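You operate a simulated robot arm through the tools that you are given. There is no shell and no other tool. Be economical: measure what you need, move in short steps, check, and stop when the job is done.

You run a simulated two-armed robot. Do the job below in one go: nothing can be reset, and whatever is moved stays where it is left.

TASK
Take the orange block from the top of the small table and put it on the top of the parts stand. Put the white piston on the drainer of the sink away on the top of the repair bench. Open the lower desk drawer, put the small blue box in the inside of the lower desk drawer, then shut the drawer. Close the black door. Take the green module and leave it on the white sensor. Fetch the grey head and set it on the grey cover. Any order will do. Set down upright: small blue box, green module.

Only the result counts: the job must be done as asked and must still hold three seconds after the hand-in. Knocking over, shifting, dropping, spilling or breaking anything else fails it. A push-on lid holds only when it is set on centred and level and pressed home; a screw cap is set on level and turned clockwise until tight.

THE ROBOT
Two 7-joint arms with two-finger grippers on one trunk, on a base that drives. Base frame: it is fixed to the floor where the robot stands at the start and does not move with it; the origin is under the middle of the robot, x ahead of it, y to its left, z up; the surface under the hand at the start is at about z = 75. Lengths are in cm, angles in degrees, forces in N, time in s.
The left shoulder is at the start at [4, 15.8, 113.1], the right one opposite. With the tool pointing down near the work surface each hand reaches from about 24 to 72 cm from the robot's upright axis, wherever it stands, measured 20 degrees to its own side. Places, roughly: black door [-60, -80, 40]; green module [50, -125, 100]; grey cover (15x15x2 cm) [-90, -20, 80]; grey head (9x9x8 cm) [-180, -270, 20]; inside of the lower desk drawer [-130, 170, 30]; lower desk drawer [-130, 170, 40]; orange block (5x5x4 cm) [50, 20, 80]; small blue box (7x10x11 cm) [-100, 30, 50]; top of the parts stand [-100, 20, 40]; top of the repair bench [-160, -280, 90]; white piston (5x5x3 cm) [40, 80, 90]; white sensor [25, -225, 75]. Payload 2.45 kg a hand.
The TCP of each hand is the grasp point between the finger pads, 2.6 cm short of the fingertips. In the tool frame z runs along the fingers and y along their closing line. Largest opening 9.6 cm; the body of the gripper starts 6.9 cm behind the TCP.
Orientation is told as [roll, pitch, yaw] about the base's x, y, z axes, in that order, counted from this pose: with the fingers straight down and closing along the base's y, the tool's x points along the base's -x, its y along +y and its z along -z.

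THE INTERFACE
- The arms move only by the tool drive_tool. It takes "left_moves", "right_moves" or both (then of equal length, played together; a hand with none holds still); each is a list of rows, each an object (a shift or turn left out is 0, a gripper value left out holds the last) with "translation": the shift along the tool's x, y, z in cm, a list of three; "dr": the turn, a rotation vector about the tool's x, y, z in degrees, a list of three; "gripper": the closure in counts, from 0 (fully open) to 255 (shut). In form: [{"translation": [x, y, z], "dr": [rx, ry, rz], "gripper": gripper}, ...]. A call has 1 to 20 rows; each row is the pose to reach, as a shift and turn from the pose commanded when the call began, along the tool's axes at that moment. Rows are played at 5 a second. More than 5 cm and 8.6 degrees between two rows, or a gripper value outside its range, and nothing of the call is played. A pose out of reach is approached as far as the arm can. The call stops where the force on the tool passes 40 N (or 10 N more than at its start, if that is more) or the arm is blocked; 0.2 s more then pass. The fingers move at their own pace and stop on an object; they squeeze with about 35 N. The grip force told is the motor's: it shows also when the fingers shut on nothing. Time passes only in rows, and 0.2 s behind the last, so rows that repeat a pose let the fingers close. It gives the time, the measured TCP pose, the force on the tool (base axes), the opening and the grip force at its end, in the units of the frame above (readings bear some noise), with the torque about the TCP (base axes, N m) and any sound that the robot's microphone picked up.
- Cameras (640 x 400 px; columns grow to the right, rows downward): "scene" is now at [8.9, 0.56, 158.32]; the picture's right is [0.15, -0.99, -0.00], its down [-0.92, -0.14, -0.36] and it looks along [0.36, 0.06, -0.93] (base axes); focal length 214 px, centre (320, 200). "left" rides on the left gripper at [8.2, -0.3, -9.8] in its tool frame; the picture's right is [0.04, 1.00, 0.00], its down [-0.73, 0.03, -0.68] and it looks along [-0.68, 0.03, 0.73] (tool axes); focal length 256 px, centre (320, 200). "right" rides on the right gripper at [8.2, 0.3, -9.8] in its tool frame; the picture's right is [-0.04, 1.00, 0.00], its down [-0.73, -0.03, -0.68] and it looks along [-0.68, -0.03, 0.73] (tool axes); focal length 256 px, centre (320, 200).
- grab_frame(camera): a new picture of that camera. No time passes.
- raise_lower(by): slides the trunk up (or, below 0, down) by that many cm; the arms and the scene camera ride with it, the base frame stays. It gives what a move gives, with no picture.
- drive_base(legs): drives the robot by 1 to 6 legs, each [ahead, left, turn to the left] in cm, cm and degrees, along the robot's own axes; the way and the turn of a leg run together, so that a leg with both is an arc; at most 150 cm and 180 degrees a leg. The arms and the cameras ride along, it lands a little off, and it stops where it bumps. It gives what a move gives.
- aim_head(pan, tilt): turns the head with the scene camera to pan (to the left, within 120 degrees either way) and tilt (down, from -29 to 69), counted from straight ahead of the robot. It gives what a move gives.
- pixel_to_xyz(camera, pixels): for up to 12 pixels [column, row] of the newest picture of that camera ("zoom" is the newest enlarged one), the place [x, y, z] in the base frame of the surface seen there, good to about 0.2 cm. No time passes.
- enlarge(camera, box): a new picture of the part [left, top, right, bottom] of that camera's present view, enlarged. No time passes.
- hand_in(): hands the job in; it is judged then, once.

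Go step by step. Measure first, check grasps and placings, and put right what went wrong. The budget is 131 turns and 154 pictures, counting those below and the enlarged ones. Unless the task says otherwise, let go and move clear before handing in, and close with one line.

The tools are called after "Call:" as name(argument=value, ...) on one line, values as JSON. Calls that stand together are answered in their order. drive_tool: Moves the arms, as the interface text tells. Its arguments: {"type":"object","properties":{"left_moves":{"type":"array"},"right_moves":{"type":"array"}},"required":[]} The other tools are called the same way: raise_lower (by) slides the trunk up or down; drive_base (legs) drives the base; aim_head (pan, tilt) turns the head that bears the scene camera; grab_frame (camera) takes a picture; pixel_to_xyz (camera, pixels) gives the place of the surface under pixels of a picture; enlarge (camera, box) takes an enlarged picture of a part of a camera's view; hand_in () hands the job in.

At the start:

```text
t: 0.0
left_position: [45.32, -1.17, 115.22]
left_orientation: [0.1, 0.1, 0.0]
left_force: [0.4, -0.3, 0.0]
left_torque: [0.03, -0.02, -0.01]
left_finger_gap: 9.6
left_grip_force: 0.0
right_position: [29.29, -43.23, 113.93]
right_orientation: [0.1, 0.0, 0.0]
right_force: [0.4, -0.2, 0.6]
right_torque: [-0.01, 0.02, -0.03]
right_finger_gap: 9.59
right_grip_force: 0.0
trunk travel left (down, up): [-30.0, 26.7]
robot x, y, heading: [-0.35, -0.17, -0.1]
head pan, tilt: [8.4, 68.8]
```

scene: 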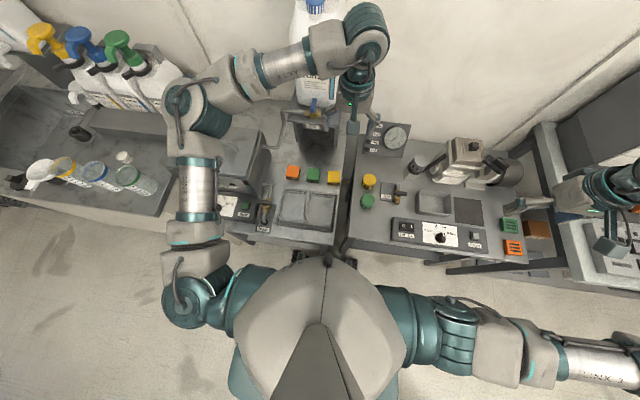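
right: 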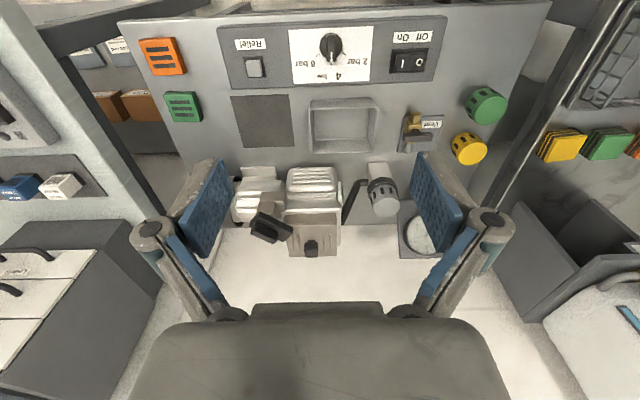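
left: 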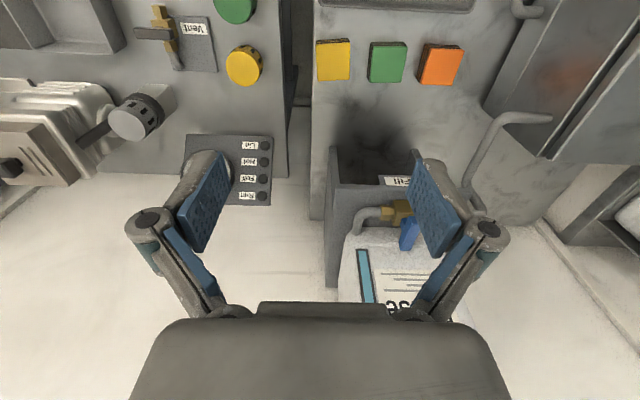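

The scene picture shows three coloured blocks at about (293,171), (313,175), (333,177), and the draining board with bottles on the left. I'll look closer and measure.

Call:
enlarge(camera="scene", box=[0, 60, 360, 280])

Call:
pixel_to_xyz(camera="scene", pixels=[[293, 171], [313, 175], [333, 177], [300, 225], [240, 165], [125, 157], [125, 175], [270, 160], [100, 200], [400, 225], [500, 240]])

```text
1.78 times, centred on (180, 170) of scene
```

zoom: 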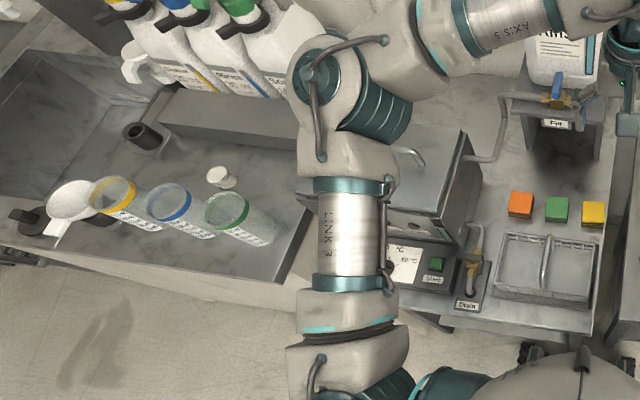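

```text
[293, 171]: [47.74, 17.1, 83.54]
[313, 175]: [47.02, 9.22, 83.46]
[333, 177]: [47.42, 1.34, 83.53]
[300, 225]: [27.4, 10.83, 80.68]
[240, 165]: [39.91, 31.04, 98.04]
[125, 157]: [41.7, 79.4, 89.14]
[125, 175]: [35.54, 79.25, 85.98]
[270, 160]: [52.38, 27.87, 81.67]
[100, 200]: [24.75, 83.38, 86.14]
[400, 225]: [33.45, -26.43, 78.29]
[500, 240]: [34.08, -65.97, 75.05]
```

The orange block is at [47.7, 17.1, 83.5] and the white piston at [41.7, 79.4, 89]. I'll look around, starting left-behind and right-behind.

Call:
aim_head(pan=120, tilt=30)

Call:
grab_frame(camera="scene")

Call:
aim_head(pan=-120, tilt=30)

Call:
grab_frame(camera="scene")

Call:
aim_head(pan=-65, tilt=35)

Call:
grab_frame(camera="scene")

```text
t: 1.9
left_position: [44.95, -1.07, 115.36]
left_orientation: [0.0, -0.2, -0.1]
left_force: [-0.5, 0.1, 0.6]
left_torque: [0.02, -0.01, 0.02]
left_finger_gap: 9.6
left_grip_force: 0.2
right_position: [29.1, -43.08, 114.15]
right_orientation: [0.0, -0.1, 0.0]
right_force: [0.7, 0.8, 0.4]
right_torque: [-0.02, -0.03, 0.02]
right_finger_gap: 9.59
right_grip_force: 0.1
trunk travel left (down, up): [-30.0, 26.7]
robot x, y, heading: [-0.2, 0.09, 0.0]
head pan, tilt: [120.0, 30.0]
```

```text
149 pictures are left
```

scene: 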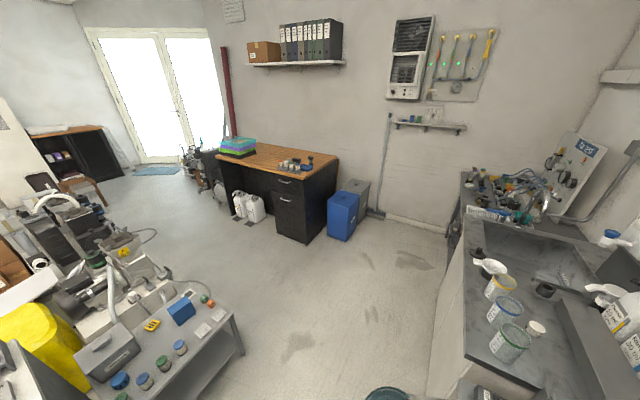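

```text
t: 5.3
left_position: [45.04, -1.05, 115.35]
left_orientation: [0.0, -0.2, 0.0]
left_force: [-0.2, -1.1, -0.2]
left_torque: [-0.01, -0.02, -0.02]
left_finger_gap: 9.6
left_grip_force: 0.1
right_position: [29.07, -43.08, 114.13]
right_orientation: [-0.2, -0.1, 0.0]
right_force: [-0.2, 0.1, -0.8]
right_torque: [-0.01, -0.04, 0.06]
right_finger_gap: 9.59
right_grip_force: 0.1
trunk travel left (down, up): [-30.0, 26.7]
robot x, y, heading: [0.2, 0.08, -0.0]
head pan, tilt: [-120.0, 30.0]
```

```text
148 pictures are left
```

scene: 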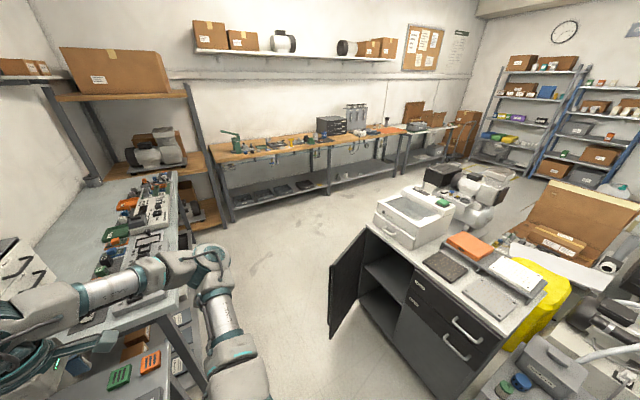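

```text
t: 6.5
left_position: [45.0, -1.02, 115.33]
left_orientation: [-0.1, -0.2, -0.1]
left_force: [0.7, 1.0, 0.2]
left_torque: [0.01, 0.03, -0.02]
left_finger_gap: 9.59
left_grip_force: 0.1
right_position: [28.98, -43.0, 114.17]
right_orientation: [0.0, -0.1, 0.0]
right_force: [0.0, 0.9, -0.4]
right_torque: [-0.01, -0.01, -0.01]
right_finger_gap: 9.62
right_grip_force: 0.1
trunk travel left (down, up): [-30.0, 26.7]
robot x, y, heading: [0.07, 0.35, -0.0]
head pan, tilt: [-65.0, 35.0]
```

```text
147 pictures are left
```

scene: 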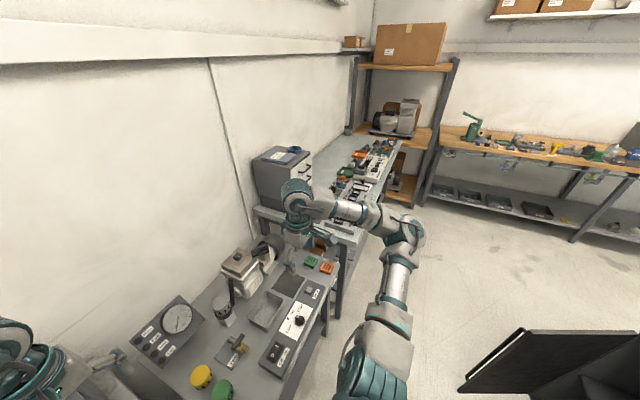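

The room is clear: the low stand with the blue box is behind me, and the cabinet with the open black door is behind-right. I'll start with the orange block using the left hand, moving above it first.

Call:
drive_tool(left_moves=[{"translation": [-0.7, 4.5, 0], "gripper": 70}, {"translation": [-1.3, 9, 0]}, {"translation": [-2, 13.5, 0]}, {"translation": [-2.7, 18.1, 0]}, {"translation": [-2.7, 18.1, 5]}, {"translation": [-2.7, 18.1, 10]}, {"translation": [-2.7, 18.1, 15]}, {"translation": [-2.7, 18.1, 20]}, {"translation": [-2.7, 18.1, 20]}])

Call:
grab_frame(camera="left")

Call:
aim_head(pan=-170, tilt=60)

```text
t: 8.5
left_position: [47.56, 17.03, 95.19]
left_orientation: [0.0, -0.4, 0.2]
left_force: [-0.7, 1.0, -0.5]
left_torque: [-0.01, 0.01, 0.01]
left_finger_gap: 6.97
left_grip_force: 0.0
right_position: [29.06, -43.12, 114.21]
right_orientation: [-0.2, -0.2, 0.0]
right_force: [0.3, 0.0, 0.2]
right_torque: [0.01, 0.0, 0.02]
right_finger_gap: 9.59
right_grip_force: 0.0
trunk travel left (down, up): [-30.0, 26.7]
robot x, y, heading: [0.37, 0.29, 0.1]
head pan, tilt: [-65.0, 35.0]
```

```text
146 pictures are left
```

left: 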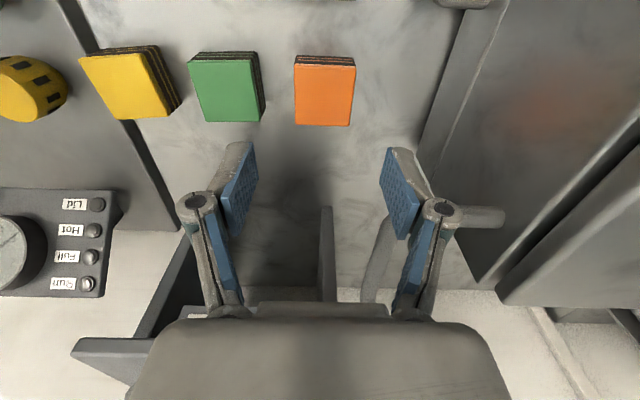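

```text
t: 9.8
left_position: [47.77, 16.9, 95.26]
left_orientation: [-0.1, -0.2, 0.0]
left_force: [0.0, -0.1, -0.7]
left_torque: [0.01, 0.0, -0.01]
left_finger_gap: 6.96
left_grip_force: 0.1
right_position: [29.12, -43.07, 114.19]
right_orientation: [-0.1, 0.0, 0.0]
right_force: [-0.8, 0.1, 0.3]
right_torque: [-0.02, 0.01, 0.04]
right_finger_gap: 9.6
right_grip_force: 0.1
trunk travel left (down, up): [-30.0, 26.7]
robot x, y, heading: [-0.34, -0.0, 0.0]
head pan, tilt: [-120.3, 60.0]
```

Call:
pixel_to_xyz(camera="left", pixels=[[298, 68], [352, 68], [298, 122], [348, 122], [325, 95], [340, 140], [325, 60]])

Call:
grab_frame(camera="scene")

```text
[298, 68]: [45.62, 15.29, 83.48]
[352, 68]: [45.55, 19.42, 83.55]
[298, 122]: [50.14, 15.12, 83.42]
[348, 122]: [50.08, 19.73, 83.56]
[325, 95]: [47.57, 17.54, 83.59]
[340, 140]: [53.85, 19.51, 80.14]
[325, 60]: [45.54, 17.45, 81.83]
```

```text
145 pictures are left
```

scene: 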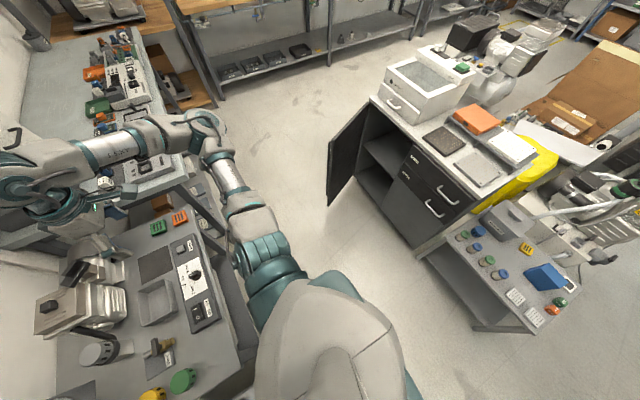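

The orange block's centre is [47.9, 17.45], top 83.5 on an 80.1 surface. I'll go down, grip and lift.

Call:
drive_tool(left_moves=[{"translation": [-0.2, 0.4, 4]}, {"translation": [-0.2, 0.4, 8]}, {"translation": [-0.2, 0.4, 12.1]}, {"translation": [-0.2, 0.4, 12.1], "gripper": 255}, {"translation": [-0.2, 0.4, 12.1], "gripper": 255}, {"translation": [-0.2, 0.4, 12.1], "gripper": 255}, {"translation": [-0.2, 0.4, 8]}, {"translation": [-0.2, 0.4, 4]}, {"translation": [-0.2, 0.4, 0]}, {"translation": [-0.2, 0.4, -5]}, {"translation": [-0.2, 0.4, -10]}])

Call:
enlarge(camera="scene", box=[300, 20, 600, 340])

```text
t: 12.2
left_position: [47.7, 17.53, 105.41]
left_orientation: [0.1, -0.3, 0.0]
left_force: [-0.1, -0.8, -1.2]
left_torque: [-0.01, -0.01, 0.01]
left_finger_gap: 4.94
left_grip_force: 34.6
right_position: [28.99, -43.08, 114.12]
right_orientation: [-0.2, -0.1, -0.1]
right_force: [0.9, 0.4, -1.0]
right_torque: [0.0, -0.02, -0.02]
right_finger_gap: 9.6
right_grip_force: 0.0
trunk travel left (down, up): [-30.0, 26.7]
robot x, y, heading: [-0.11, -0.07, -0.2]
head pan, tilt: [-120.3, 60.0]
```

```text
1.25 times, centred on (450, 180) of scene
```

zoom: 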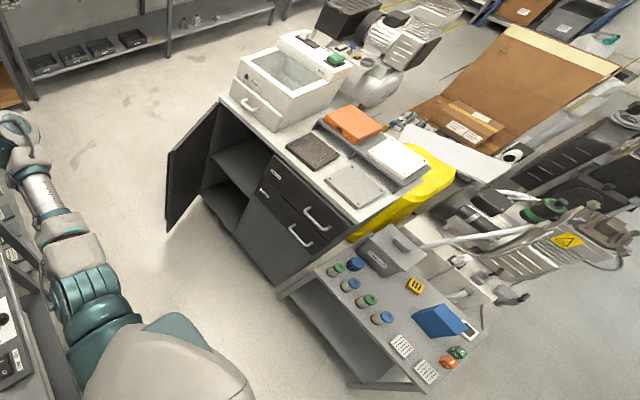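

The orange block is held (gap 4.94). Now I'll measure the low stand, cabinet and door.

Call:
pixel_to_xyz(camera="zoom", pixels=[[283, 294], [318, 268], [372, 380], [425, 390], [487, 330], [350, 310], [402, 345], [424, 373], [438, 320], [385, 318], [352, 283], [416, 285]])

Call:
pixel_to_xyz(camera="zoom", pixels=[[352, 185], [330, 183], [378, 190], [353, 206], [353, 170], [167, 154], [165, 230], [222, 102], [204, 198], [312, 150], [355, 225], [447, 362]])

```text
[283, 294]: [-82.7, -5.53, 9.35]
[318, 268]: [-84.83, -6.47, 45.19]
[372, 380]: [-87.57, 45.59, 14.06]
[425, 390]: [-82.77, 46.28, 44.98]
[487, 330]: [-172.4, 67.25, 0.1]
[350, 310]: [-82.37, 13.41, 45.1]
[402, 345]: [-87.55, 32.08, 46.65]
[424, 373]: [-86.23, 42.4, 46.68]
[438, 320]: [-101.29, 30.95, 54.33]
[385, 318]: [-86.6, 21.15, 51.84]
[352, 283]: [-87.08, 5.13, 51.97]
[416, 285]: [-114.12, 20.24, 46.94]
```

```text
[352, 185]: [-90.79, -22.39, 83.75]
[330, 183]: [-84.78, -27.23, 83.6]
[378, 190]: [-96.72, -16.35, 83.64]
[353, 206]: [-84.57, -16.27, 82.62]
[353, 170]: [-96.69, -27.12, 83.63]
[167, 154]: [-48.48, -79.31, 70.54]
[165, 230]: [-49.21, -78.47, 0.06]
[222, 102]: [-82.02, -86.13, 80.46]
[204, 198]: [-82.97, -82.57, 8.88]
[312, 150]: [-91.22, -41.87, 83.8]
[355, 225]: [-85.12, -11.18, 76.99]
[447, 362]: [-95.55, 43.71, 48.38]
```

The stand's top is at z=45 (x −82 back, y −6…46). I'll back off, turn round, and get next to the stand.

Call:
drive_base(legs=[[-30, 0, 0], [0, 0, 180], [8, -28, 0]])

Call:
aim_head(pan=0, tilt=50)

Call:
grab_frame(camera="scene")

```text
t: 23.0
left_position: [-84.5, 13.44, 105.02]
left_orientation: [-0.9, -0.3, 174.7]
left_force: [-0.8, -2.1, -1.8]
left_torque: [0.09, -0.03, 0.01]
left_finger_gap: 4.93
left_grip_force: 34.9
right_position: [-59.99, 72.08, 114.84]
right_orientation: [-1.2, -0.2, 174.6]
right_force: [1.3, 1.2, -0.4]
right_torque: [-0.07, 0.03, 0.03]
right_finger_gap: 9.58
right_grip_force: 0.0
trunk travel left (down, up): [-30.0, 26.7]
robot x, y, heading: [-35.09, 28.28, 174.5]
head pan, tilt: [-120.3, 60.0]
```

```text
t: 25.0
left_position: [-84.28, 13.81, 105.16]
left_orientation: [-0.8, -0.2, 174.7]
left_force: [-0.4, 0.1, -1.8]
left_torque: [0.02, -0.01, 0.02]
left_finger_gap: 4.93
left_grip_force: 34.9
right_position: [-59.91, 72.38, 114.72]
right_orientation: [-1.0, -0.2, 174.6]
right_force: [-0.7, 0.2, -0.5]
right_torque: [-0.01, 0.01, 0.03]
right_finger_gap: 9.6
right_grip_force: 0.3
trunk travel left (down, up): [-30.0, 26.7]
robot x, y, heading: [-35.17, 28.35, 174.5]
head pan, tilt: [0.0, 50.0]
```

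```text
143 pictures are left
```

scene: 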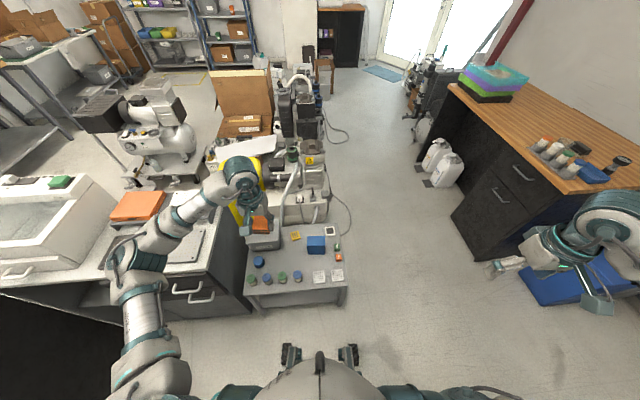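

Call:
enlarge(camera="scene", box=[220, 210, 380, 310])

Call:
pixel_to_xyz(camera="zoom", pixels=[[330, 190], [310, 225], [260, 220], [250, 260], [370, 210], [350, 155], [385, 130], [420, 150], [300, 105], [395, 265], [340, 250], [180, 100]])

```text
4.00 times, centred on (300, 260) of scene
```

zoom: 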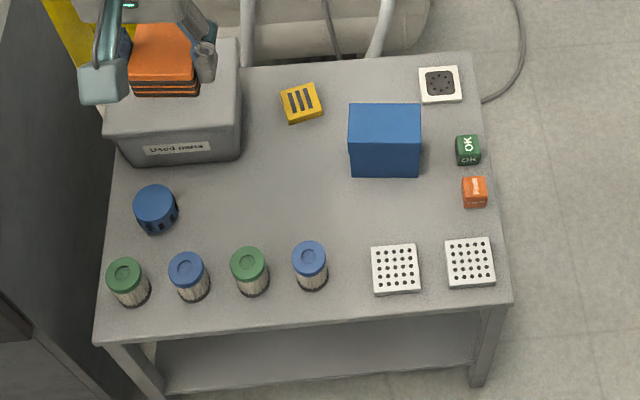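

```text
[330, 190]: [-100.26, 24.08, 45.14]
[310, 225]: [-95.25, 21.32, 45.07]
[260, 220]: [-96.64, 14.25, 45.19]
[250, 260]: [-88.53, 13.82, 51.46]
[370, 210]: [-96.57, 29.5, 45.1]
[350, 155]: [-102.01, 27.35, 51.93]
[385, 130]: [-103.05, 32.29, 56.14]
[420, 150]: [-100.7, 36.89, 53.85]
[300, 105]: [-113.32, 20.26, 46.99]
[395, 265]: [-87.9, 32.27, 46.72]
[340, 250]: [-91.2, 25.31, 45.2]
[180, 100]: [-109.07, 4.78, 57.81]
```

The free spot on the stand is near [-102, 18.5, 45], beside the blue box. I'll check my elbow height against the cabinet before choosing where to stand, and measure the desk drawers.

Call:
pixel_to_xyz(camera="scene", pixels=[[125, 255], [135, 240], [200, 210], [240, 180], [330, 360], [340, 215], [490, 188], [522, 172], [500, 195], [470, 215], [610, 200], [540, 275]])

Call:
enlarge(camera="scene", box=[400, 60, 640, 310])

```text
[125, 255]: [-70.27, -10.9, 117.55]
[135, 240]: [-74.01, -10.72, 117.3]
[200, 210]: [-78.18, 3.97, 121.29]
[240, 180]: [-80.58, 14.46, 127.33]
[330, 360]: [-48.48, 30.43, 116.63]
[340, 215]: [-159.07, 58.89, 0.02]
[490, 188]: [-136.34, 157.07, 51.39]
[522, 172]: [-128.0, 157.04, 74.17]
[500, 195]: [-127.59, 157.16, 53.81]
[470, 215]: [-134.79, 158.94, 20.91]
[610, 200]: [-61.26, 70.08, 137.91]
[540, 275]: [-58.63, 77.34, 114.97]
```

```text
1.60 times, centred on (520, 185) of scene
```

zoom: 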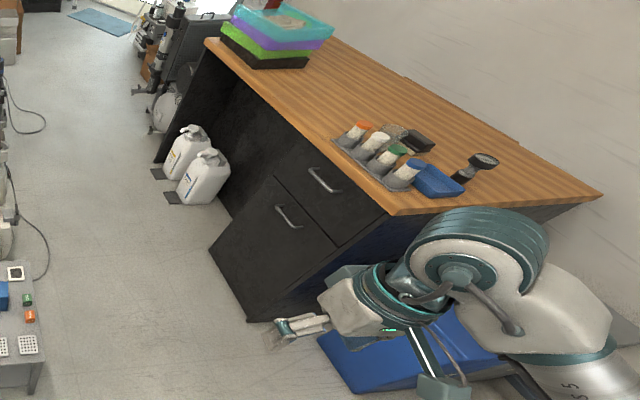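

The elbow would foul the cabinet when lowered, so I'll approach the stand from its +y side, facing −y.

Call:
drive_base(legs=[[0, -54, 0], [0, 0, 95.5], [0, -78, 0]])

Call:
aim_head(pan=0, tilt=62)

Call:
grab_frame(camera="scene")

```text
t: 36.0
left_position: [-85.49, 30.89, 105.25]
left_orientation: [-0.7, -0.3, -86.9]
left_force: [0.1, -0.3, -0.9]
left_torque: [0.02, 0.05, 0.02]
left_finger_gap: 4.94
left_grip_force: 35.2
right_position: [-147.13, 46.48, 114.61]
right_orientation: [-1.0, -0.1, -87.0]
right_force: [-0.1, -0.6, 0.6]
right_torque: [-0.04, -0.05, 0.0]
right_finger_gap: 9.6
right_grip_force: 0.1
trunk travel left (down, up): [-30.0, 26.7]
robot x, y, heading: [-106.78, 77.73, -86.8]
head pan, tilt: [0.0, 50.0]
```

```text
t: 36.7
left_position: [-85.75, 31.2, 105.37]
left_orientation: [-0.6, -0.4, -86.8]
left_force: [0.2, 0.6, -0.8]
left_torque: [-0.01, -0.01, -0.05]
left_finger_gap: 4.96
left_grip_force: 35.0
right_position: [-147.52, 46.77, 114.64]
right_orientation: [-0.9, -0.1, -87.0]
right_force: [0.4, -0.2, 0.0]
right_torque: [-0.02, -0.02, 0.05]
right_finger_gap: 9.62
right_grip_force: 0.0
trunk travel left (down, up): [-30.0, 26.7]
robot x, y, heading: [-106.7, 77.53, -86.9]
head pan, tilt: [0.0, 62.0]
```

```text
140 pictures are left
```

scene: 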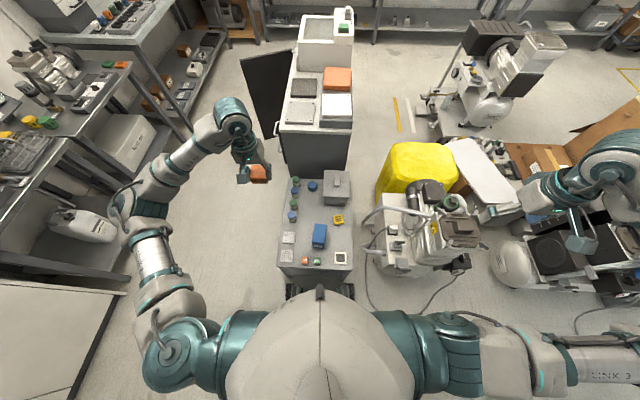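

Call:
pixel_to_xyz(camera="scene", pixels=[[440, 195], [400, 215], [460, 230], [550, 245], [510, 265], [590, 280], [580, 340], [480, 165], [260, 173], [319, 235], [338, 219], [337, 180]])

Call:
enlarge(camera="scene", box=[260, 160, 380, 290])

```text
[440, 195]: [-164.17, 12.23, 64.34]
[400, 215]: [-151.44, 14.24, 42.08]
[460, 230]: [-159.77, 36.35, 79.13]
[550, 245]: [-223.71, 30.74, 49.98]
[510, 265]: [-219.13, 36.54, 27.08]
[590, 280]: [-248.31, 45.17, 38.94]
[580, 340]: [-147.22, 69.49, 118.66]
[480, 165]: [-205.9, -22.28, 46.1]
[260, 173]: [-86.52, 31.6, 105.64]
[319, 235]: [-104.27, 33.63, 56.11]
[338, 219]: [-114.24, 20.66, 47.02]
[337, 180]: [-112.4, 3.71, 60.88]
```

```text
3.08 times, centred on (320, 225) of scene
```

zoom: 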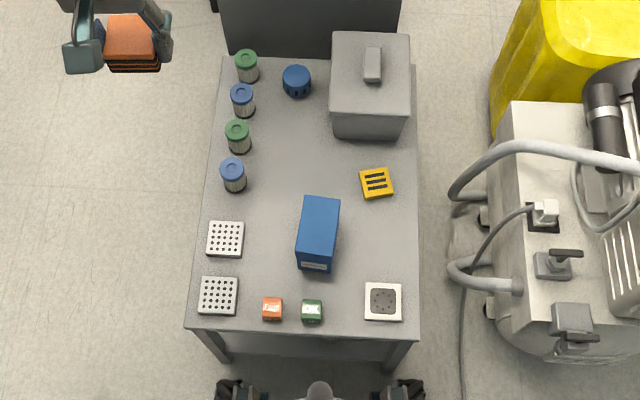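

Call:
pixel_to_xyz(camera="zoom", pixels=[[290, 150], [297, 98], [333, 130], [245, 180], [250, 145], [300, 245], [337, 205], [308, 203], [331, 260], [360, 190], [290, 130], [315, 160]])

Call:
drive_tool(right_moves=[{"translation": [0, 0, -5]}, {"translation": [0, 0, -10]}, {"translation": [0, 0, -15]}, {"translation": [0, 0, -20]}, {"translation": [0, 0, -25]}])

```text
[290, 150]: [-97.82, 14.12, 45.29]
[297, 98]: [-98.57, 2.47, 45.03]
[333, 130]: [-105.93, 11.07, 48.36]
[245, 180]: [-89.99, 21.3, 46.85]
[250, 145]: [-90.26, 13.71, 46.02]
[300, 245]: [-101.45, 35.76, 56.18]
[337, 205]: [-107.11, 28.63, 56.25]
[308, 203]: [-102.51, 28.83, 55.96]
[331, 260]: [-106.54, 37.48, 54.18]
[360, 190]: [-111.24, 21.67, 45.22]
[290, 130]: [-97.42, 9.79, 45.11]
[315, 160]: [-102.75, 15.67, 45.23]
```

```text
t: 37.9
left_position: [-85.77, 31.02, 105.33]
left_orientation: [-0.4, -0.3, -86.7]
left_force: [0.2, 1.0, -1.4]
left_torque: [0.0, 0.01, 0.04]
left_finger_gap: 4.93
left_grip_force: 35.4
right_position: [-145.35, 46.58, 137.04]
right_orientation: [-0.9, -0.3, -87.0]
right_force: [-0.4, -0.6, -0.2]
right_torque: [0.03, 0.04, -0.01]
right_finger_gap: 9.61
right_grip_force: 0.0
right hand out of reach, approached as far as the arm can: row 5
trunk travel left (down, up): [-30.0, 26.7]
robot x, y, heading: [-106.77, 77.98, -86.9]
head pan, tilt: [0.0, 62.0]
```

The free spot at [-98.5, 14.5] clears the bottles (x ≥ −90.3) and the case (x ≤ −106). I'll lower the trunk and move the block above it.

Call:
raise_lower(by=-28)

Call:
drive_tool(left_moves=[{"translation": [-3.2, -2.8, 0]}, {"translation": [-6.4, -5.5, 0]}, {"translation": [-9.5, -8.2, 0]}, {"translation": [-12.6, -11, 0]}, {"translation": [-15.8, -13.7, 0]}, {"translation": [-15.8, -13.7, 5]}, {"translation": [-15.8, -13.7, 10]}, {"translation": [-15.8, -13.7, 15]}, {"translation": [-15.8, -13.7, 20]}, {"translation": [-15.8, -13.7, 20]}])

Call:
grab_frame(camera="left")

```text
t: 40.7
left_position: [-86.01, 31.16, 77.57]
left_orientation: [-0.5, -0.5, -86.8]
left_force: [0.3, 0.8, -0.8]
left_torque: [-0.03, 0.01, 0.02]
left_finger_gap: 4.93
left_grip_force: 35.0
right_position: [-144.66, 31.0, 96.08]
right_orientation: [-0.8, 23.8, -87.0]
right_force: [-0.5, 0.6, -0.4]
right_torque: [0.0, -0.06, 0.03]
right_finger_gap: 9.61
right_grip_force: 0.1
trunk travel left (down, up): [-2.0, 54.7]
robot x, y, heading: [-106.65, 77.23, -87.1]
head pan, tilt: [0.0, 62.0]
```

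```text
t: 42.9
left_position: [-98.76, 14.13, 57.86]
left_orientation: [-0.4, -0.5, -86.8]
left_force: [0.9, 0.3, -2.7]
left_torque: [0.01, 0.03, 0.0]
left_finger_gap: 4.93
left_grip_force: 34.8
right_position: [-144.86, 30.93, 96.08]
right_orientation: [-0.7, 23.9, -87.1]
right_force: [-0.4, -0.3, 0.0]
right_torque: [-0.02, 0.02, -0.01]
right_finger_gap: 9.59
right_grip_force: 0.1
trunk travel left (down, up): [-2.0, 54.7]
robot x, y, heading: [-107.0, 77.39, -87.1]
head pan, tilt: [0.0, 62.0]
```

```text
138 pictures are left
```

left: 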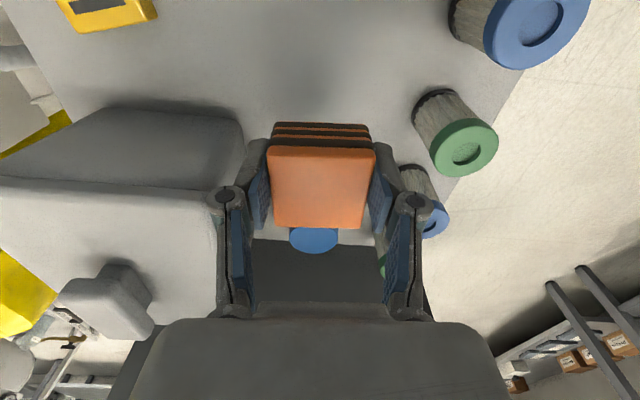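

The spot beneath is clear. Lowering the block, releasing it, and rising.

Call:
drive_tool(left_moves=[{"translation": [0, 0, 4]}, {"translation": [0, 0, 7]}, {"translation": [0, 0, 9]}, {"translation": [0, 0, 9.8]}, {"translation": [0, 0, 9.8], "gripper": 80}, {"translation": [0, 0, 9.8]}, {"translation": [0, 0, 5]}, {"translation": [0, 0, 0]}, {"translation": [0, 0, -5]}, {"translation": [0, 0, -10]}, {"translation": [0, 0, -15]}, {"translation": [0, 0, -20]}])

Call:
grab_frame(camera="scene")

```text
t: 45.5
left_position: [-99.22, 14.49, 78.03]
left_orientation: [-0.3, -0.3, -86.9]
left_force: [-0.2, 0.5, 0.1]
left_torque: [0.0, 0.0, 0.02]
left_finger_gap: 6.6
left_grip_force: 0.1
right_position: [-145.0, 30.97, 95.96]
right_orientation: [-0.6, 23.9, -87.1]
right_force: [0.1, 1.2, 1.1]
right_torque: [-0.02, 0.01, 0.02]
right_finger_gap: 9.59
right_grip_force: 0.2
trunk travel left (down, up): [-2.0, 54.7]
robot x, y, heading: [-106.69, 77.49, -87.3]
head pan, tilt: [0.0, 62.0]
```

```text
137 pictures are left
```

scene: 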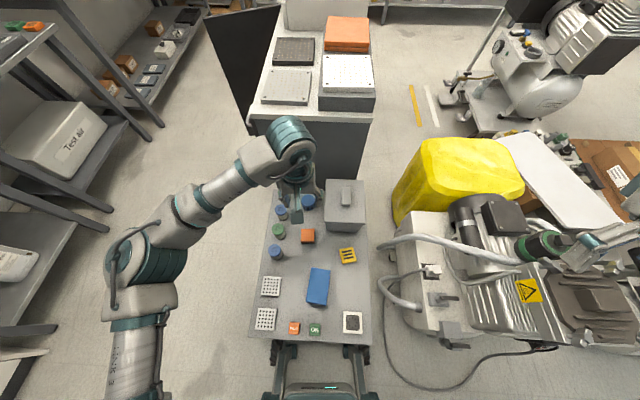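

The orange block stands on the stand at (307,236). Next the blue box with the same left hand: moving above it to look.

Call:
drive_tool(left_moves=[{"translation": [4.7, -1, 0], "gripper": 0}, {"translation": [9.4, -2.1, 0]}, {"translation": [14, -3.1, 0]}, {"translation": [18.7, -4.2, 0]}, {"translation": [18.7, -4.2, 4]}, {"translation": [18.7, -4.2, 4]}])

Call:
grab_frame(camera="left")

Call:
enlarge(camera="scene", box=[240, 180, 400, 340])

```text
t: 46.9
left_position: [-104.01, 33.01, 73.54]
left_orientation: [-0.4, -0.5, -86.8]
left_force: [0.1, 0.3, 0.0]
left_torque: [-0.03, -0.03, 0.0]
left_finger_gap: 9.6
left_grip_force: 0.2
right_position: [-144.81, 30.94, 96.04]
right_orientation: [-0.8, 23.9, -87.2]
right_force: [0.1, -1.0, 1.1]
right_torque: [-0.02, 0.01, 0.02]
right_finger_gap: 9.59
right_grip_force: 0.1
trunk travel left (down, up): [-2.0, 54.7]
robot x, y, heading: [-106.8, 77.83, -86.8]
head pan, tilt: [0.0, 62.0]
```

```text
136 pictures are left
```

left: 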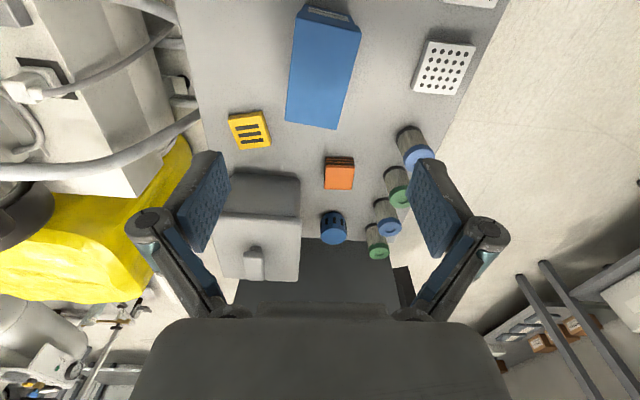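

```text
2.50 times, centred on (320, 260) of scene
```

zoom: 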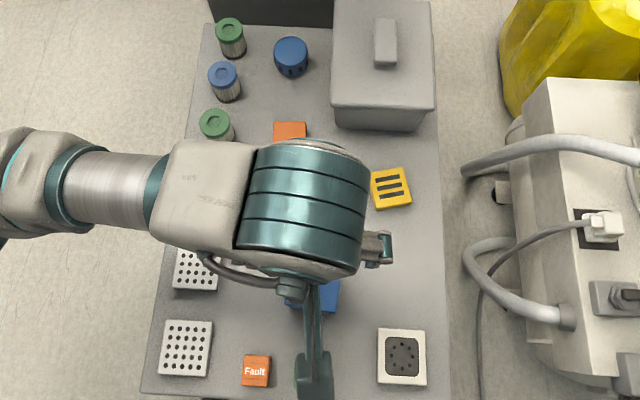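

Call:
pixel_to_xyz(camera="left", pixels=[[300, 20], [358, 34], [288, 120], [338, 127], [322, 74], [340, 165], [310, 12], [335, 150], [350, 18], [304, 13]])

```text
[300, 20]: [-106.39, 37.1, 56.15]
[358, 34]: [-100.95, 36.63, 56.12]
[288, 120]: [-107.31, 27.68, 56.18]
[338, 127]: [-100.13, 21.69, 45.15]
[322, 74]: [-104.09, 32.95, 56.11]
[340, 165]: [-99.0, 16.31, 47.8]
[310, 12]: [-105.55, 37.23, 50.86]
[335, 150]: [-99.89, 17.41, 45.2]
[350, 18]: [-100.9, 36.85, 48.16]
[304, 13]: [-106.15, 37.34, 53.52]
```

The box's long axis is turned about 5.5° off y, centre [-104.1, 32.4], top 56.1. I'll turn by 8.5°, descend, grip and lift.

Call:
drive_tool(left_moves=[{"translation": [-0.6, 0, 3], "dr": [0, 0, 4.3], "gripper": 0}, {"translation": [-0.6, 0, 7], "dr": [0, 0, 8.5]}, {"translation": [-0.6, 0, 12], "dr": [0, 0, 8.5]}, {"translation": [-0.6, 0, 17], "dr": [0, 0, 8.5]}, {"translation": [-0.6, 0, 21.3], "dr": [0, 0, 8.5]}, {"translation": [-0.6, 0, 21.3], "dr": [0, 0, 8.5], "gripper": 255}, {"translation": [-0.6, 0, 21.3], "dr": [0, 0, 8.5], "gripper": 255}, {"translation": [-0.6, 0, 21.3], "dr": [0, 0, 8.5], "gripper": 255}, {"translation": [-0.6, 0, 17], "dr": [0, 0, 8.5]}, {"translation": [-0.6, 0, 12], "dr": [0, 0, 8.5]}, {"translation": [-0.6, 0, 7], "dr": [0, 0, 8.5]}, {"translation": [-0.6, 0, 2], "dr": [0, 0, 8.5]}, {"translation": [-0.6, 0, -3], "dr": [0, 0, 8.5]}, {"translation": [-0.6, 0, -8], "dr": [0, 0, 8.5]}, {"translation": [-0.6, 0, -13], "dr": [0, 0, 8.5]}])

Call:
grab_frame(camera="left")

```text
t: 50.1
left_position: [-104.47, 32.35, 86.92]
left_orientation: [-0.3, -0.5, -95.2]
left_force: [0.6, -0.4, -1.3]
left_torque: [-0.01, 0.01, -0.02]
left_finger_gap: 6.16
left_grip_force: 35.1
right_position: [-144.91, 31.0, 96.03]
right_orientation: [-0.7, 23.8, -87.1]
right_force: [-0.3, 0.4, 0.2]
right_torque: [-0.02, -0.01, -0.02]
right_finger_gap: 9.6
right_grip_force: 0.1
trunk travel left (down, up): [-2.0, 54.7]
robot x, y, heading: [-107.03, 77.29, -87.1]
head pan, tilt: [0.0, 62.0]
```

```text
134 pictures are left
```

left: 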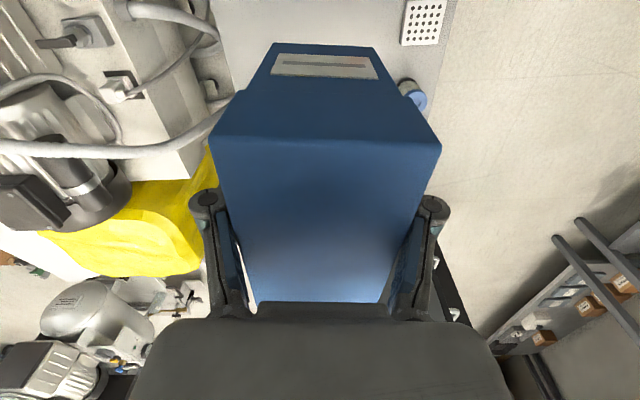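

The box is held. I'll turn round to face the desk and look at the drawer.

Call:
drive_base(legs=[[0, 0, 177]])

Call:
aim_head(pan=15, tilt=40)

Call:
grab_frame(camera="scene")

```text
t: 52.7
left_position: [-83.93, 41.14, 87.59]
left_orientation: [0.5, -1.4, -63.9]
left_force: [0.3, 0.5, -1.4]
left_torque: [-0.04, -0.02, -0.01]
left_finger_gap: 6.13
left_grip_force: 34.7
right_position: [-117.84, 18.76, 96.04]
right_orientation: [0.2, 23.0, -55.3]
right_force: [0.2, -0.2, 0.0]
right_torque: [-0.05, -0.03, -0.03]
right_finger_gap: 9.61
right_grip_force: 0.0
trunk travel left (down, up): [-2.0, 54.7]
robot x, y, heading: [-107.97, 77.95, -55.5]
head pan, tilt: [0.0, 62.0]
stopped in leg 1: the robot was blocked; the commanded pose is now the measured one
```

```text
t: 53.6
left_position: [-83.67, 41.07, 87.23]
left_orientation: [0.3, -0.9, -64.0]
left_force: [-0.2, -0.4, -2.0]
left_torque: [-0.02, 0.0, -0.01]
left_finger_gap: 6.13
left_grip_force: 34.8
right_position: [-117.46, 18.52, 96.03]
right_orientation: [0.0, 23.3, -55.4]
right_force: [-1.2, 1.3, -0.2]
right_torque: [0.01, 0.0, -0.02]
right_finger_gap: 9.6
right_grip_force: 0.1
trunk travel left (down, up): [-2.0, 54.7]
robot x, y, heading: [-107.87, 77.57, -55.5]
head pan, tilt: [15.0, 40.0]
```

```text
133 pictures are left
```

scene: 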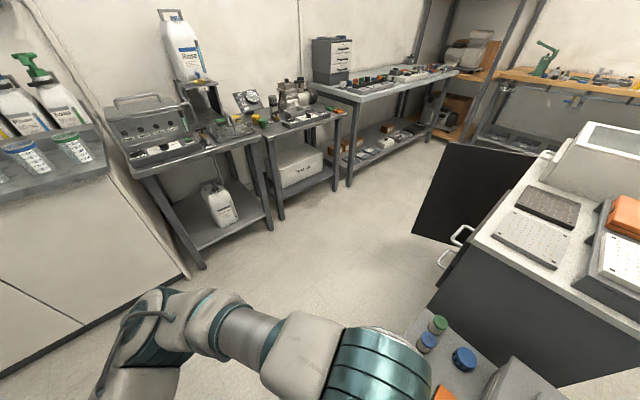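

The base corner touched the stand while turning. I'll back away in +y, then finish the turn and check the stand.

Call:
drive_base(legs=[[-17, 11.5, 0], [0, 0, 145]])

Call:
aim_head(pan=15, tilt=45)

Call:
grab_frame(camera="scene")

Call:
aim_head(pan=120, tilt=50)

Call:
grab_frame(camera="scene")

```text
t: 61.2
left_position: [-106.79, 142.66, 87.24]
left_orientation: [0.4, -1.1, 81.6]
left_force: [-0.4, -0.3, -2.0]
left_torque: [-0.01, 0.0, -0.02]
left_finger_gap: 6.14
left_grip_force: 35.7
right_position: [-66.16, 141.93, 95.83]
right_orientation: [0.1, 23.3, 90.1]
right_force: [0.9, 0.2, 0.5]
right_torque: [0.01, -0.02, 0.02]
right_finger_gap: 9.6
right_grip_force: 0.0
trunk travel left (down, up): [-2.0, 54.7]
robot x, y, heading: [-107.6, 98.7, 89.8]
head pan, tilt: [15.0, 40.0]
```

```text
t: 61.9
left_position: [-106.77, 142.35, 87.53]
left_orientation: [0.5, -1.5, 81.5]
left_force: [-0.4, 0.9, -1.1]
left_torque: [-0.01, 0.0, 0.0]
left_finger_gap: 6.14
left_grip_force: 34.8
right_position: [-66.05, 141.31, 96.2]
right_orientation: [0.1, 23.1, 90.1]
right_force: [-0.7, -0.5, -0.3]
right_torque: [0.05, -0.01, 0.0]
right_finger_gap: 9.62
right_grip_force: 0.1
trunk travel left (down, up): [-2.0, 54.7]
robot x, y, heading: [-108.03, 98.48, 90.0]
head pan, tilt: [15.0, 45.0]
```

```text
132 pictures are left
```

scene: 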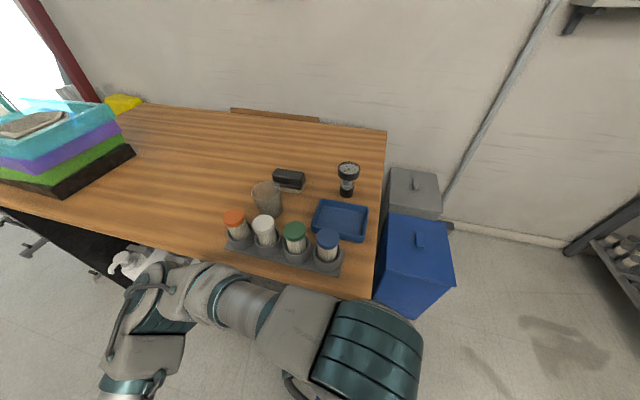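

```text
t: 63.7
left_position: [-107.08, 142.21, 87.53]
left_orientation: [0.4, -1.5, 81.5]
left_force: [0.0, 0.2, -0.7]
left_torque: [0.01, -0.01, 0.02]
left_finger_gap: 6.16
left_grip_force: 35.1
right_position: [-66.29, 141.29, 96.2]
right_orientation: [0.1, 22.9, 90.0]
right_force: [-0.1, -0.8, 0.6]
right_torque: [0.03, 0.01, 0.01]
right_finger_gap: 9.61
right_grip_force: 0.1
trunk travel left (down, up): [-2.0, 54.7]
robot x, y, heading: [-107.87, 98.58, 90.1]
head pan, tilt: [120.0, 50.0]
```

```text
131 pictures are left
```

scene: 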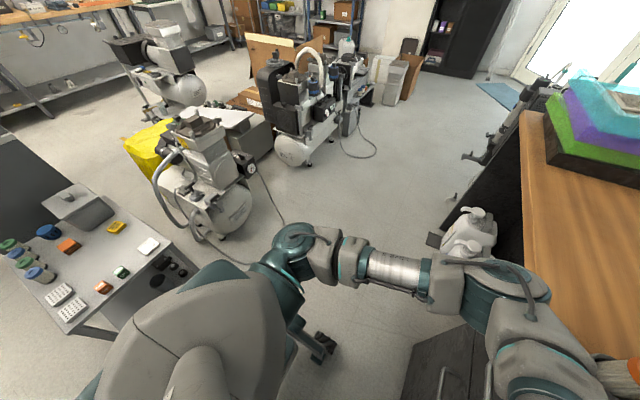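

Call:
pixel_to_xyz(camera="scene", pixels=[[68, 246], [35, 270], [117, 227], [75, 318], [147, 246], [530, 270], [440, 370], [475, 385], [420, 345], [590, 250]])

Call:
enlarge(camera="scene", box=[400, 200, 640, 400])

```text
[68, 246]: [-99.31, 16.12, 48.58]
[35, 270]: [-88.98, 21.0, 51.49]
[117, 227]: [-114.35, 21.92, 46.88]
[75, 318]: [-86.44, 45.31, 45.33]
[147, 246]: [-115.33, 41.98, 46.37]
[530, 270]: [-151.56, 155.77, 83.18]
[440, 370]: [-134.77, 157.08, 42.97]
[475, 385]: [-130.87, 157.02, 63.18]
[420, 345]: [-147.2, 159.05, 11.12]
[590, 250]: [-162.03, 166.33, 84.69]
```

```text
2.00 times, centred on (520, 300) of scene
```

zoom: 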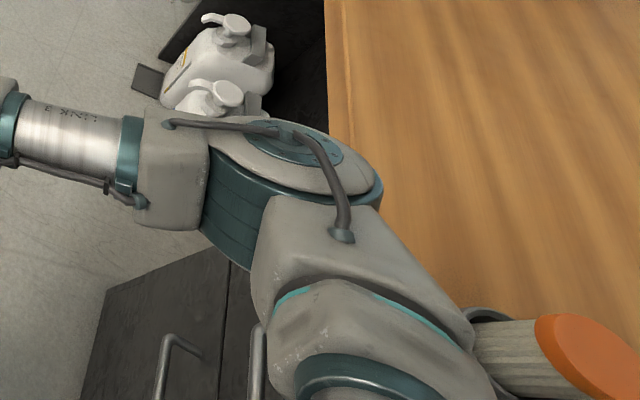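

The stand's items are unmoved. My left arm is close to the desktop, so I'll back off 20 cm and look at the drawers.

Call:
drive_base(legs=[[-20, 0, 0]])

Call:
aim_head(pan=25, tilt=45)

Call:
grab_frame(camera="scene")

```text
t: 65.3
left_position: [-107.09, 121.98, 87.55]
left_orientation: [0.4, -1.3, 81.5]
left_force: [0.3, -0.3, -2.2]
left_torque: [0.02, 0.02, 0.01]
left_finger_gap: 6.14
left_grip_force: 35.0
right_position: [-66.35, 121.23, 96.21]
right_orientation: [-0.1, 23.0, 90.1]
right_force: [-0.8, -0.4, 0.9]
right_torque: [0.02, -0.03, 0.03]
right_finger_gap: 9.6
right_grip_force: 0.0
trunk travel left (down, up): [-2.0, 54.7]
robot x, y, heading: [-107.49, 77.97, 90.0]
head pan, tilt: [120.0, 50.0]
```

```text
t: 67.0
left_position: [-107.06, 121.52, 87.89]
left_orientation: [0.4, -1.8, 81.5]
left_force: [-0.4, 0.4, -1.2]
left_torque: [-0.04, 0.01, 0.03]
left_finger_gap: 6.15
left_grip_force: 34.6
right_position: [-66.36, 120.73, 96.57]
right_orientation: [0.0, 22.7, 90.2]
right_force: [0.2, 0.0, 0.4]
right_torque: [-0.03, 0.03, 0.0]
right_finger_gap: 9.63
right_grip_force: 0.1
trunk travel left (down, up): [-2.0, 54.7]
robot x, y, heading: [-107.66, 78.02, 90.1]
head pan, tilt: [25.0, 45.0]
```

```text
129 pictures are left
```

scene: 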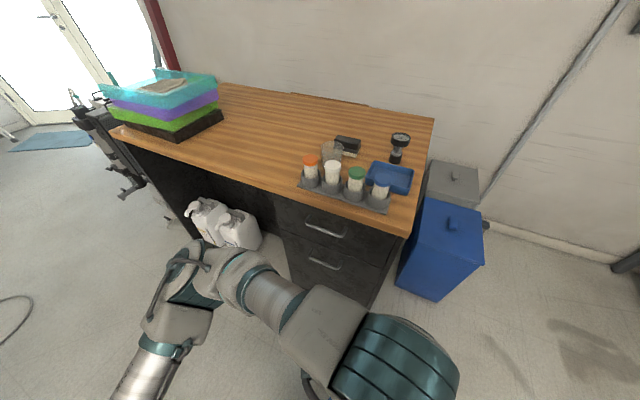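

Call:
enlarge(camera="scene", box=[265, 180, 425, 300])

Call:
pixel_to_xyz(camera="scene", pixels=[[325, 228], [307, 258], [340, 269], [323, 263], [280, 205], [285, 240], [295, 290], [405, 235], [380, 280], [370, 305], [325, 248]])

```text
3.33 times, centred on (345, 240) of scene
```

zoom: 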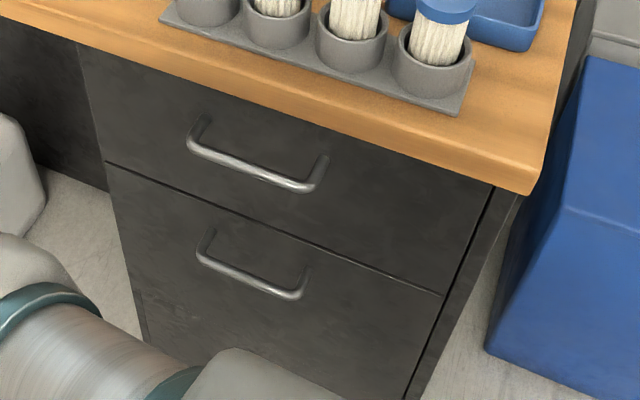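

```text
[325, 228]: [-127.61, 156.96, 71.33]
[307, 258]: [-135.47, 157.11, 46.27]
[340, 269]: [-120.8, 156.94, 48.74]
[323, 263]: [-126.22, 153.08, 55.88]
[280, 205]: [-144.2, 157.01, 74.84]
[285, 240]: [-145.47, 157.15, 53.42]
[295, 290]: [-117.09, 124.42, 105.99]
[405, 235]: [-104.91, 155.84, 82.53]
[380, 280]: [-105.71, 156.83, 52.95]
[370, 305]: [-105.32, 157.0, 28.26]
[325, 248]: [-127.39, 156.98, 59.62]
```

Call:
pixel_to_xyz(camera="zoom", pixels=[[205, 258], [248, 279], [290, 294], [225, 269], [270, 288], [303, 275], [211, 235], [430, 292], [120, 165], [320, 240]])

```text
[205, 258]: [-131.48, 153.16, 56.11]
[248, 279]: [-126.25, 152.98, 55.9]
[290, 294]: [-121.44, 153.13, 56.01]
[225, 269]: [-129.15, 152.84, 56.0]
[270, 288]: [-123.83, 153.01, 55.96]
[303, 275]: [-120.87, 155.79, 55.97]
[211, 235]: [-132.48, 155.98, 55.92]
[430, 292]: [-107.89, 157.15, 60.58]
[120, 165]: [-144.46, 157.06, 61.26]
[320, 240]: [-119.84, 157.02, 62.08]
```

The lower handle bar is at y≈153, z≈56, x −132…−121, drawer front at y=157. I'll grip it with the right hand pointing forward, so I draw the left hand in and turn the right tool forward.

Call:
drive_tool(left_moves=[{"translation": [1, 0, -1]}, {"translation": [2, 0, -2]}, {"translation": [3, 0, -3]}, {"translation": [4, 0, -4]}, {"translation": [5, 0, -5]}, {"translation": [6, 0, -6]}, {"translation": [7, 0, -7]}, {"translation": [8, 0, -8]}, {"translation": [9, 0, -9]}, {"translation": [10, 0, -10]}, {"translation": [11, 0, -10]}, {"translation": [12, 0, -10]}, {"translation": [12, 0, -10]}, {"translation": [12, 0, -10]}], right_moves=[{"dr": [0, -8, 0]}, {"dr": [0, -16, 0]}, {"dr": [0, -24, 0]}, {"dr": [0, -32, 0]}, {"dr": [0, -40, 0]}, {"dr": [0, -48, 0]}, {"dr": [0, -56, 0]}, {"dr": [0, -64, 0]}, {"dr": [0, -72, 0]}, {"dr": [0, -80, 0]}, {"dr": [0, -88, 0]}, {"dr": [0, -96, 0]}, {"dr": [0, -104, 0]}, {"dr": [0, -112, 0]}])

```text
t: 69.6
left_position: [-109.13, 112.41, 93.88]
left_orientation: [4.1, 5.8, 86.3]
left_force: [6.5, 36.6, -9.9]
left_torque: [-3.5, 0.88, 1.21]
left_finger_gap: 6.13
left_grip_force: 34.9
right_position: [-66.65, 120.24, 96.89]
right_orientation: [-0.6, -70.6, 90.6]
right_force: [-0.5, 0.1, -0.5]
right_torque: [0.04, -0.01, -0.02]
right_finger_gap: 9.62
right_grip_force: 0.1
trunk travel left (down, up): [-2.0, 54.7]
robot x, y, heading: [-107.95, 78.35, 90.0]
head pan, tilt: [25.0, 45.0]
stopped in row 12 (left hand): the force on the tool passed its limit at 58 N (the readings are from after the stop); the commanded pose is now the measured one
```

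The left hand touched my own trunk; I'll ease it forward and check the box, and finish the right tool's turn.

Call:
drive_tool(left_moves=[{"translation": [-3, 0, 0]}, {"translation": [-6, 0, 0]}, {"translation": [-6, 0, 0], "dr": [0, 0, 0]}], right_moves=[{"dr": [0, -8, 0]}, {"dr": [0, -16, 0]}, {"dr": [0, -19, 0]}])

Call:
grab_frame(camera="left")

Call:
grab_frame(camera="scene")

```text
t: 70.4
left_position: [-108.59, 118.0, 93.71]
left_orientation: [3.9, 5.4, 85.4]
left_force: [0.7, 0.3, -1.7]
left_torque: [-0.03, 0.0, 0.01]
left_finger_gap: 6.14
left_grip_force: 35.1
right_position: [-64.48, 121.37, 98.13]
right_orientation: [-21.1, -89.5, 111.1]
right_force: [0.0, 0.1, -0.1]
right_torque: [0.0, -0.01, -0.01]
right_finger_gap: 9.58
right_grip_force: 0.1
right hand out of reach, approached as far as the arm can: row 2, 3
trunk travel left (down, up): [-2.0, 54.7]
robot x, y, heading: [-107.39, 78.41, 90.0]
head pan, tilt: [25.0, 45.0]
```

```text
127 pictures are left
```

left: 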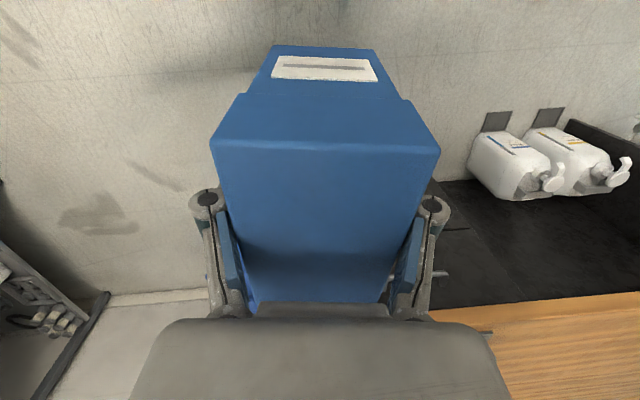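

```text
126 pictures are left
```

scene: 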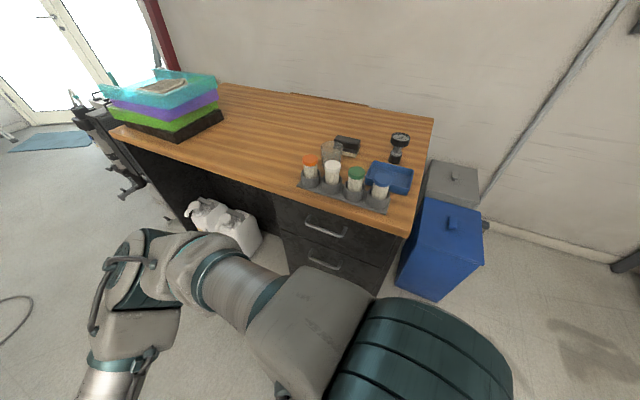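

The box hasn't slipped. Now I'll roll the right tool 90° so its fingers close vertically, moving it down and inward.

Call:
drive_tool(right_moves=[{"translation": [2, 1, 0.5], "dr": [0, 0, -8.2]}, {"translation": [4, 2, 1], "dr": [0, 0, -16.4]}, {"translation": [6, 3, 1.5], "dr": [0, 0, -24.6]}, {"translation": [8, 4, 2], "dr": [0, 0, -32.8]}, {"translation": [10, 5, 2.5], "dr": [0, 0, -41]}, {"translation": [12, 6, 3], "dr": [0, 0, -49]}, {"translation": [14, 7, 3.5], "dr": [0, 0, -57]}, {"translation": [16, 8, 4], "dr": [0, 0, -65]}, {"translation": [18, 9, 4.5], "dr": [0, 0, -73]}, {"translation": [20, 10, 5], "dr": [0, 0, -81]}, {"translation": [22, 11, 5], "dr": [0, 0, -89.5]}])

Call:
grab_frame(camera="right")

```text
t: 72.8
left_position: [-108.51, 118.04, 93.68]
left_orientation: [4.1, 5.6, 85.4]
left_force: [0.1, 0.1, -2.7]
left_torque: [-0.02, 0.02, 0.01]
left_finger_gap: 6.15
left_grip_force: 35.0
right_position: [-69.89, 133.43, 86.93]
right_orientation: [-87.0, -16.4, 179.3]
right_force: [0.4, 0.0, -0.7]
right_torque: [0.02, -0.06, 0.02]
right_finger_gap: 9.58
right_grip_force: 0.0
right hand out of reach, approached as far as the arm can: row 1, 2, 3, 4, 5, 6, 7, 8, 9, 10, 11
trunk travel left (down, up): [-2.0, 54.7]
robot x, y, heading: [-107.86, 78.63, 90.2]
head pan, tilt: [25.0, 45.0]
```

```text
125 pictures are left
```

right: 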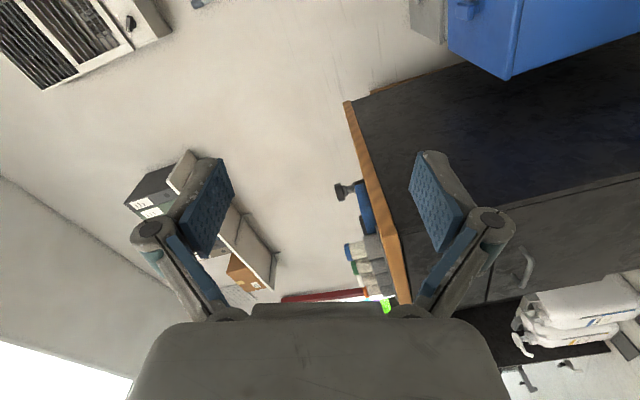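

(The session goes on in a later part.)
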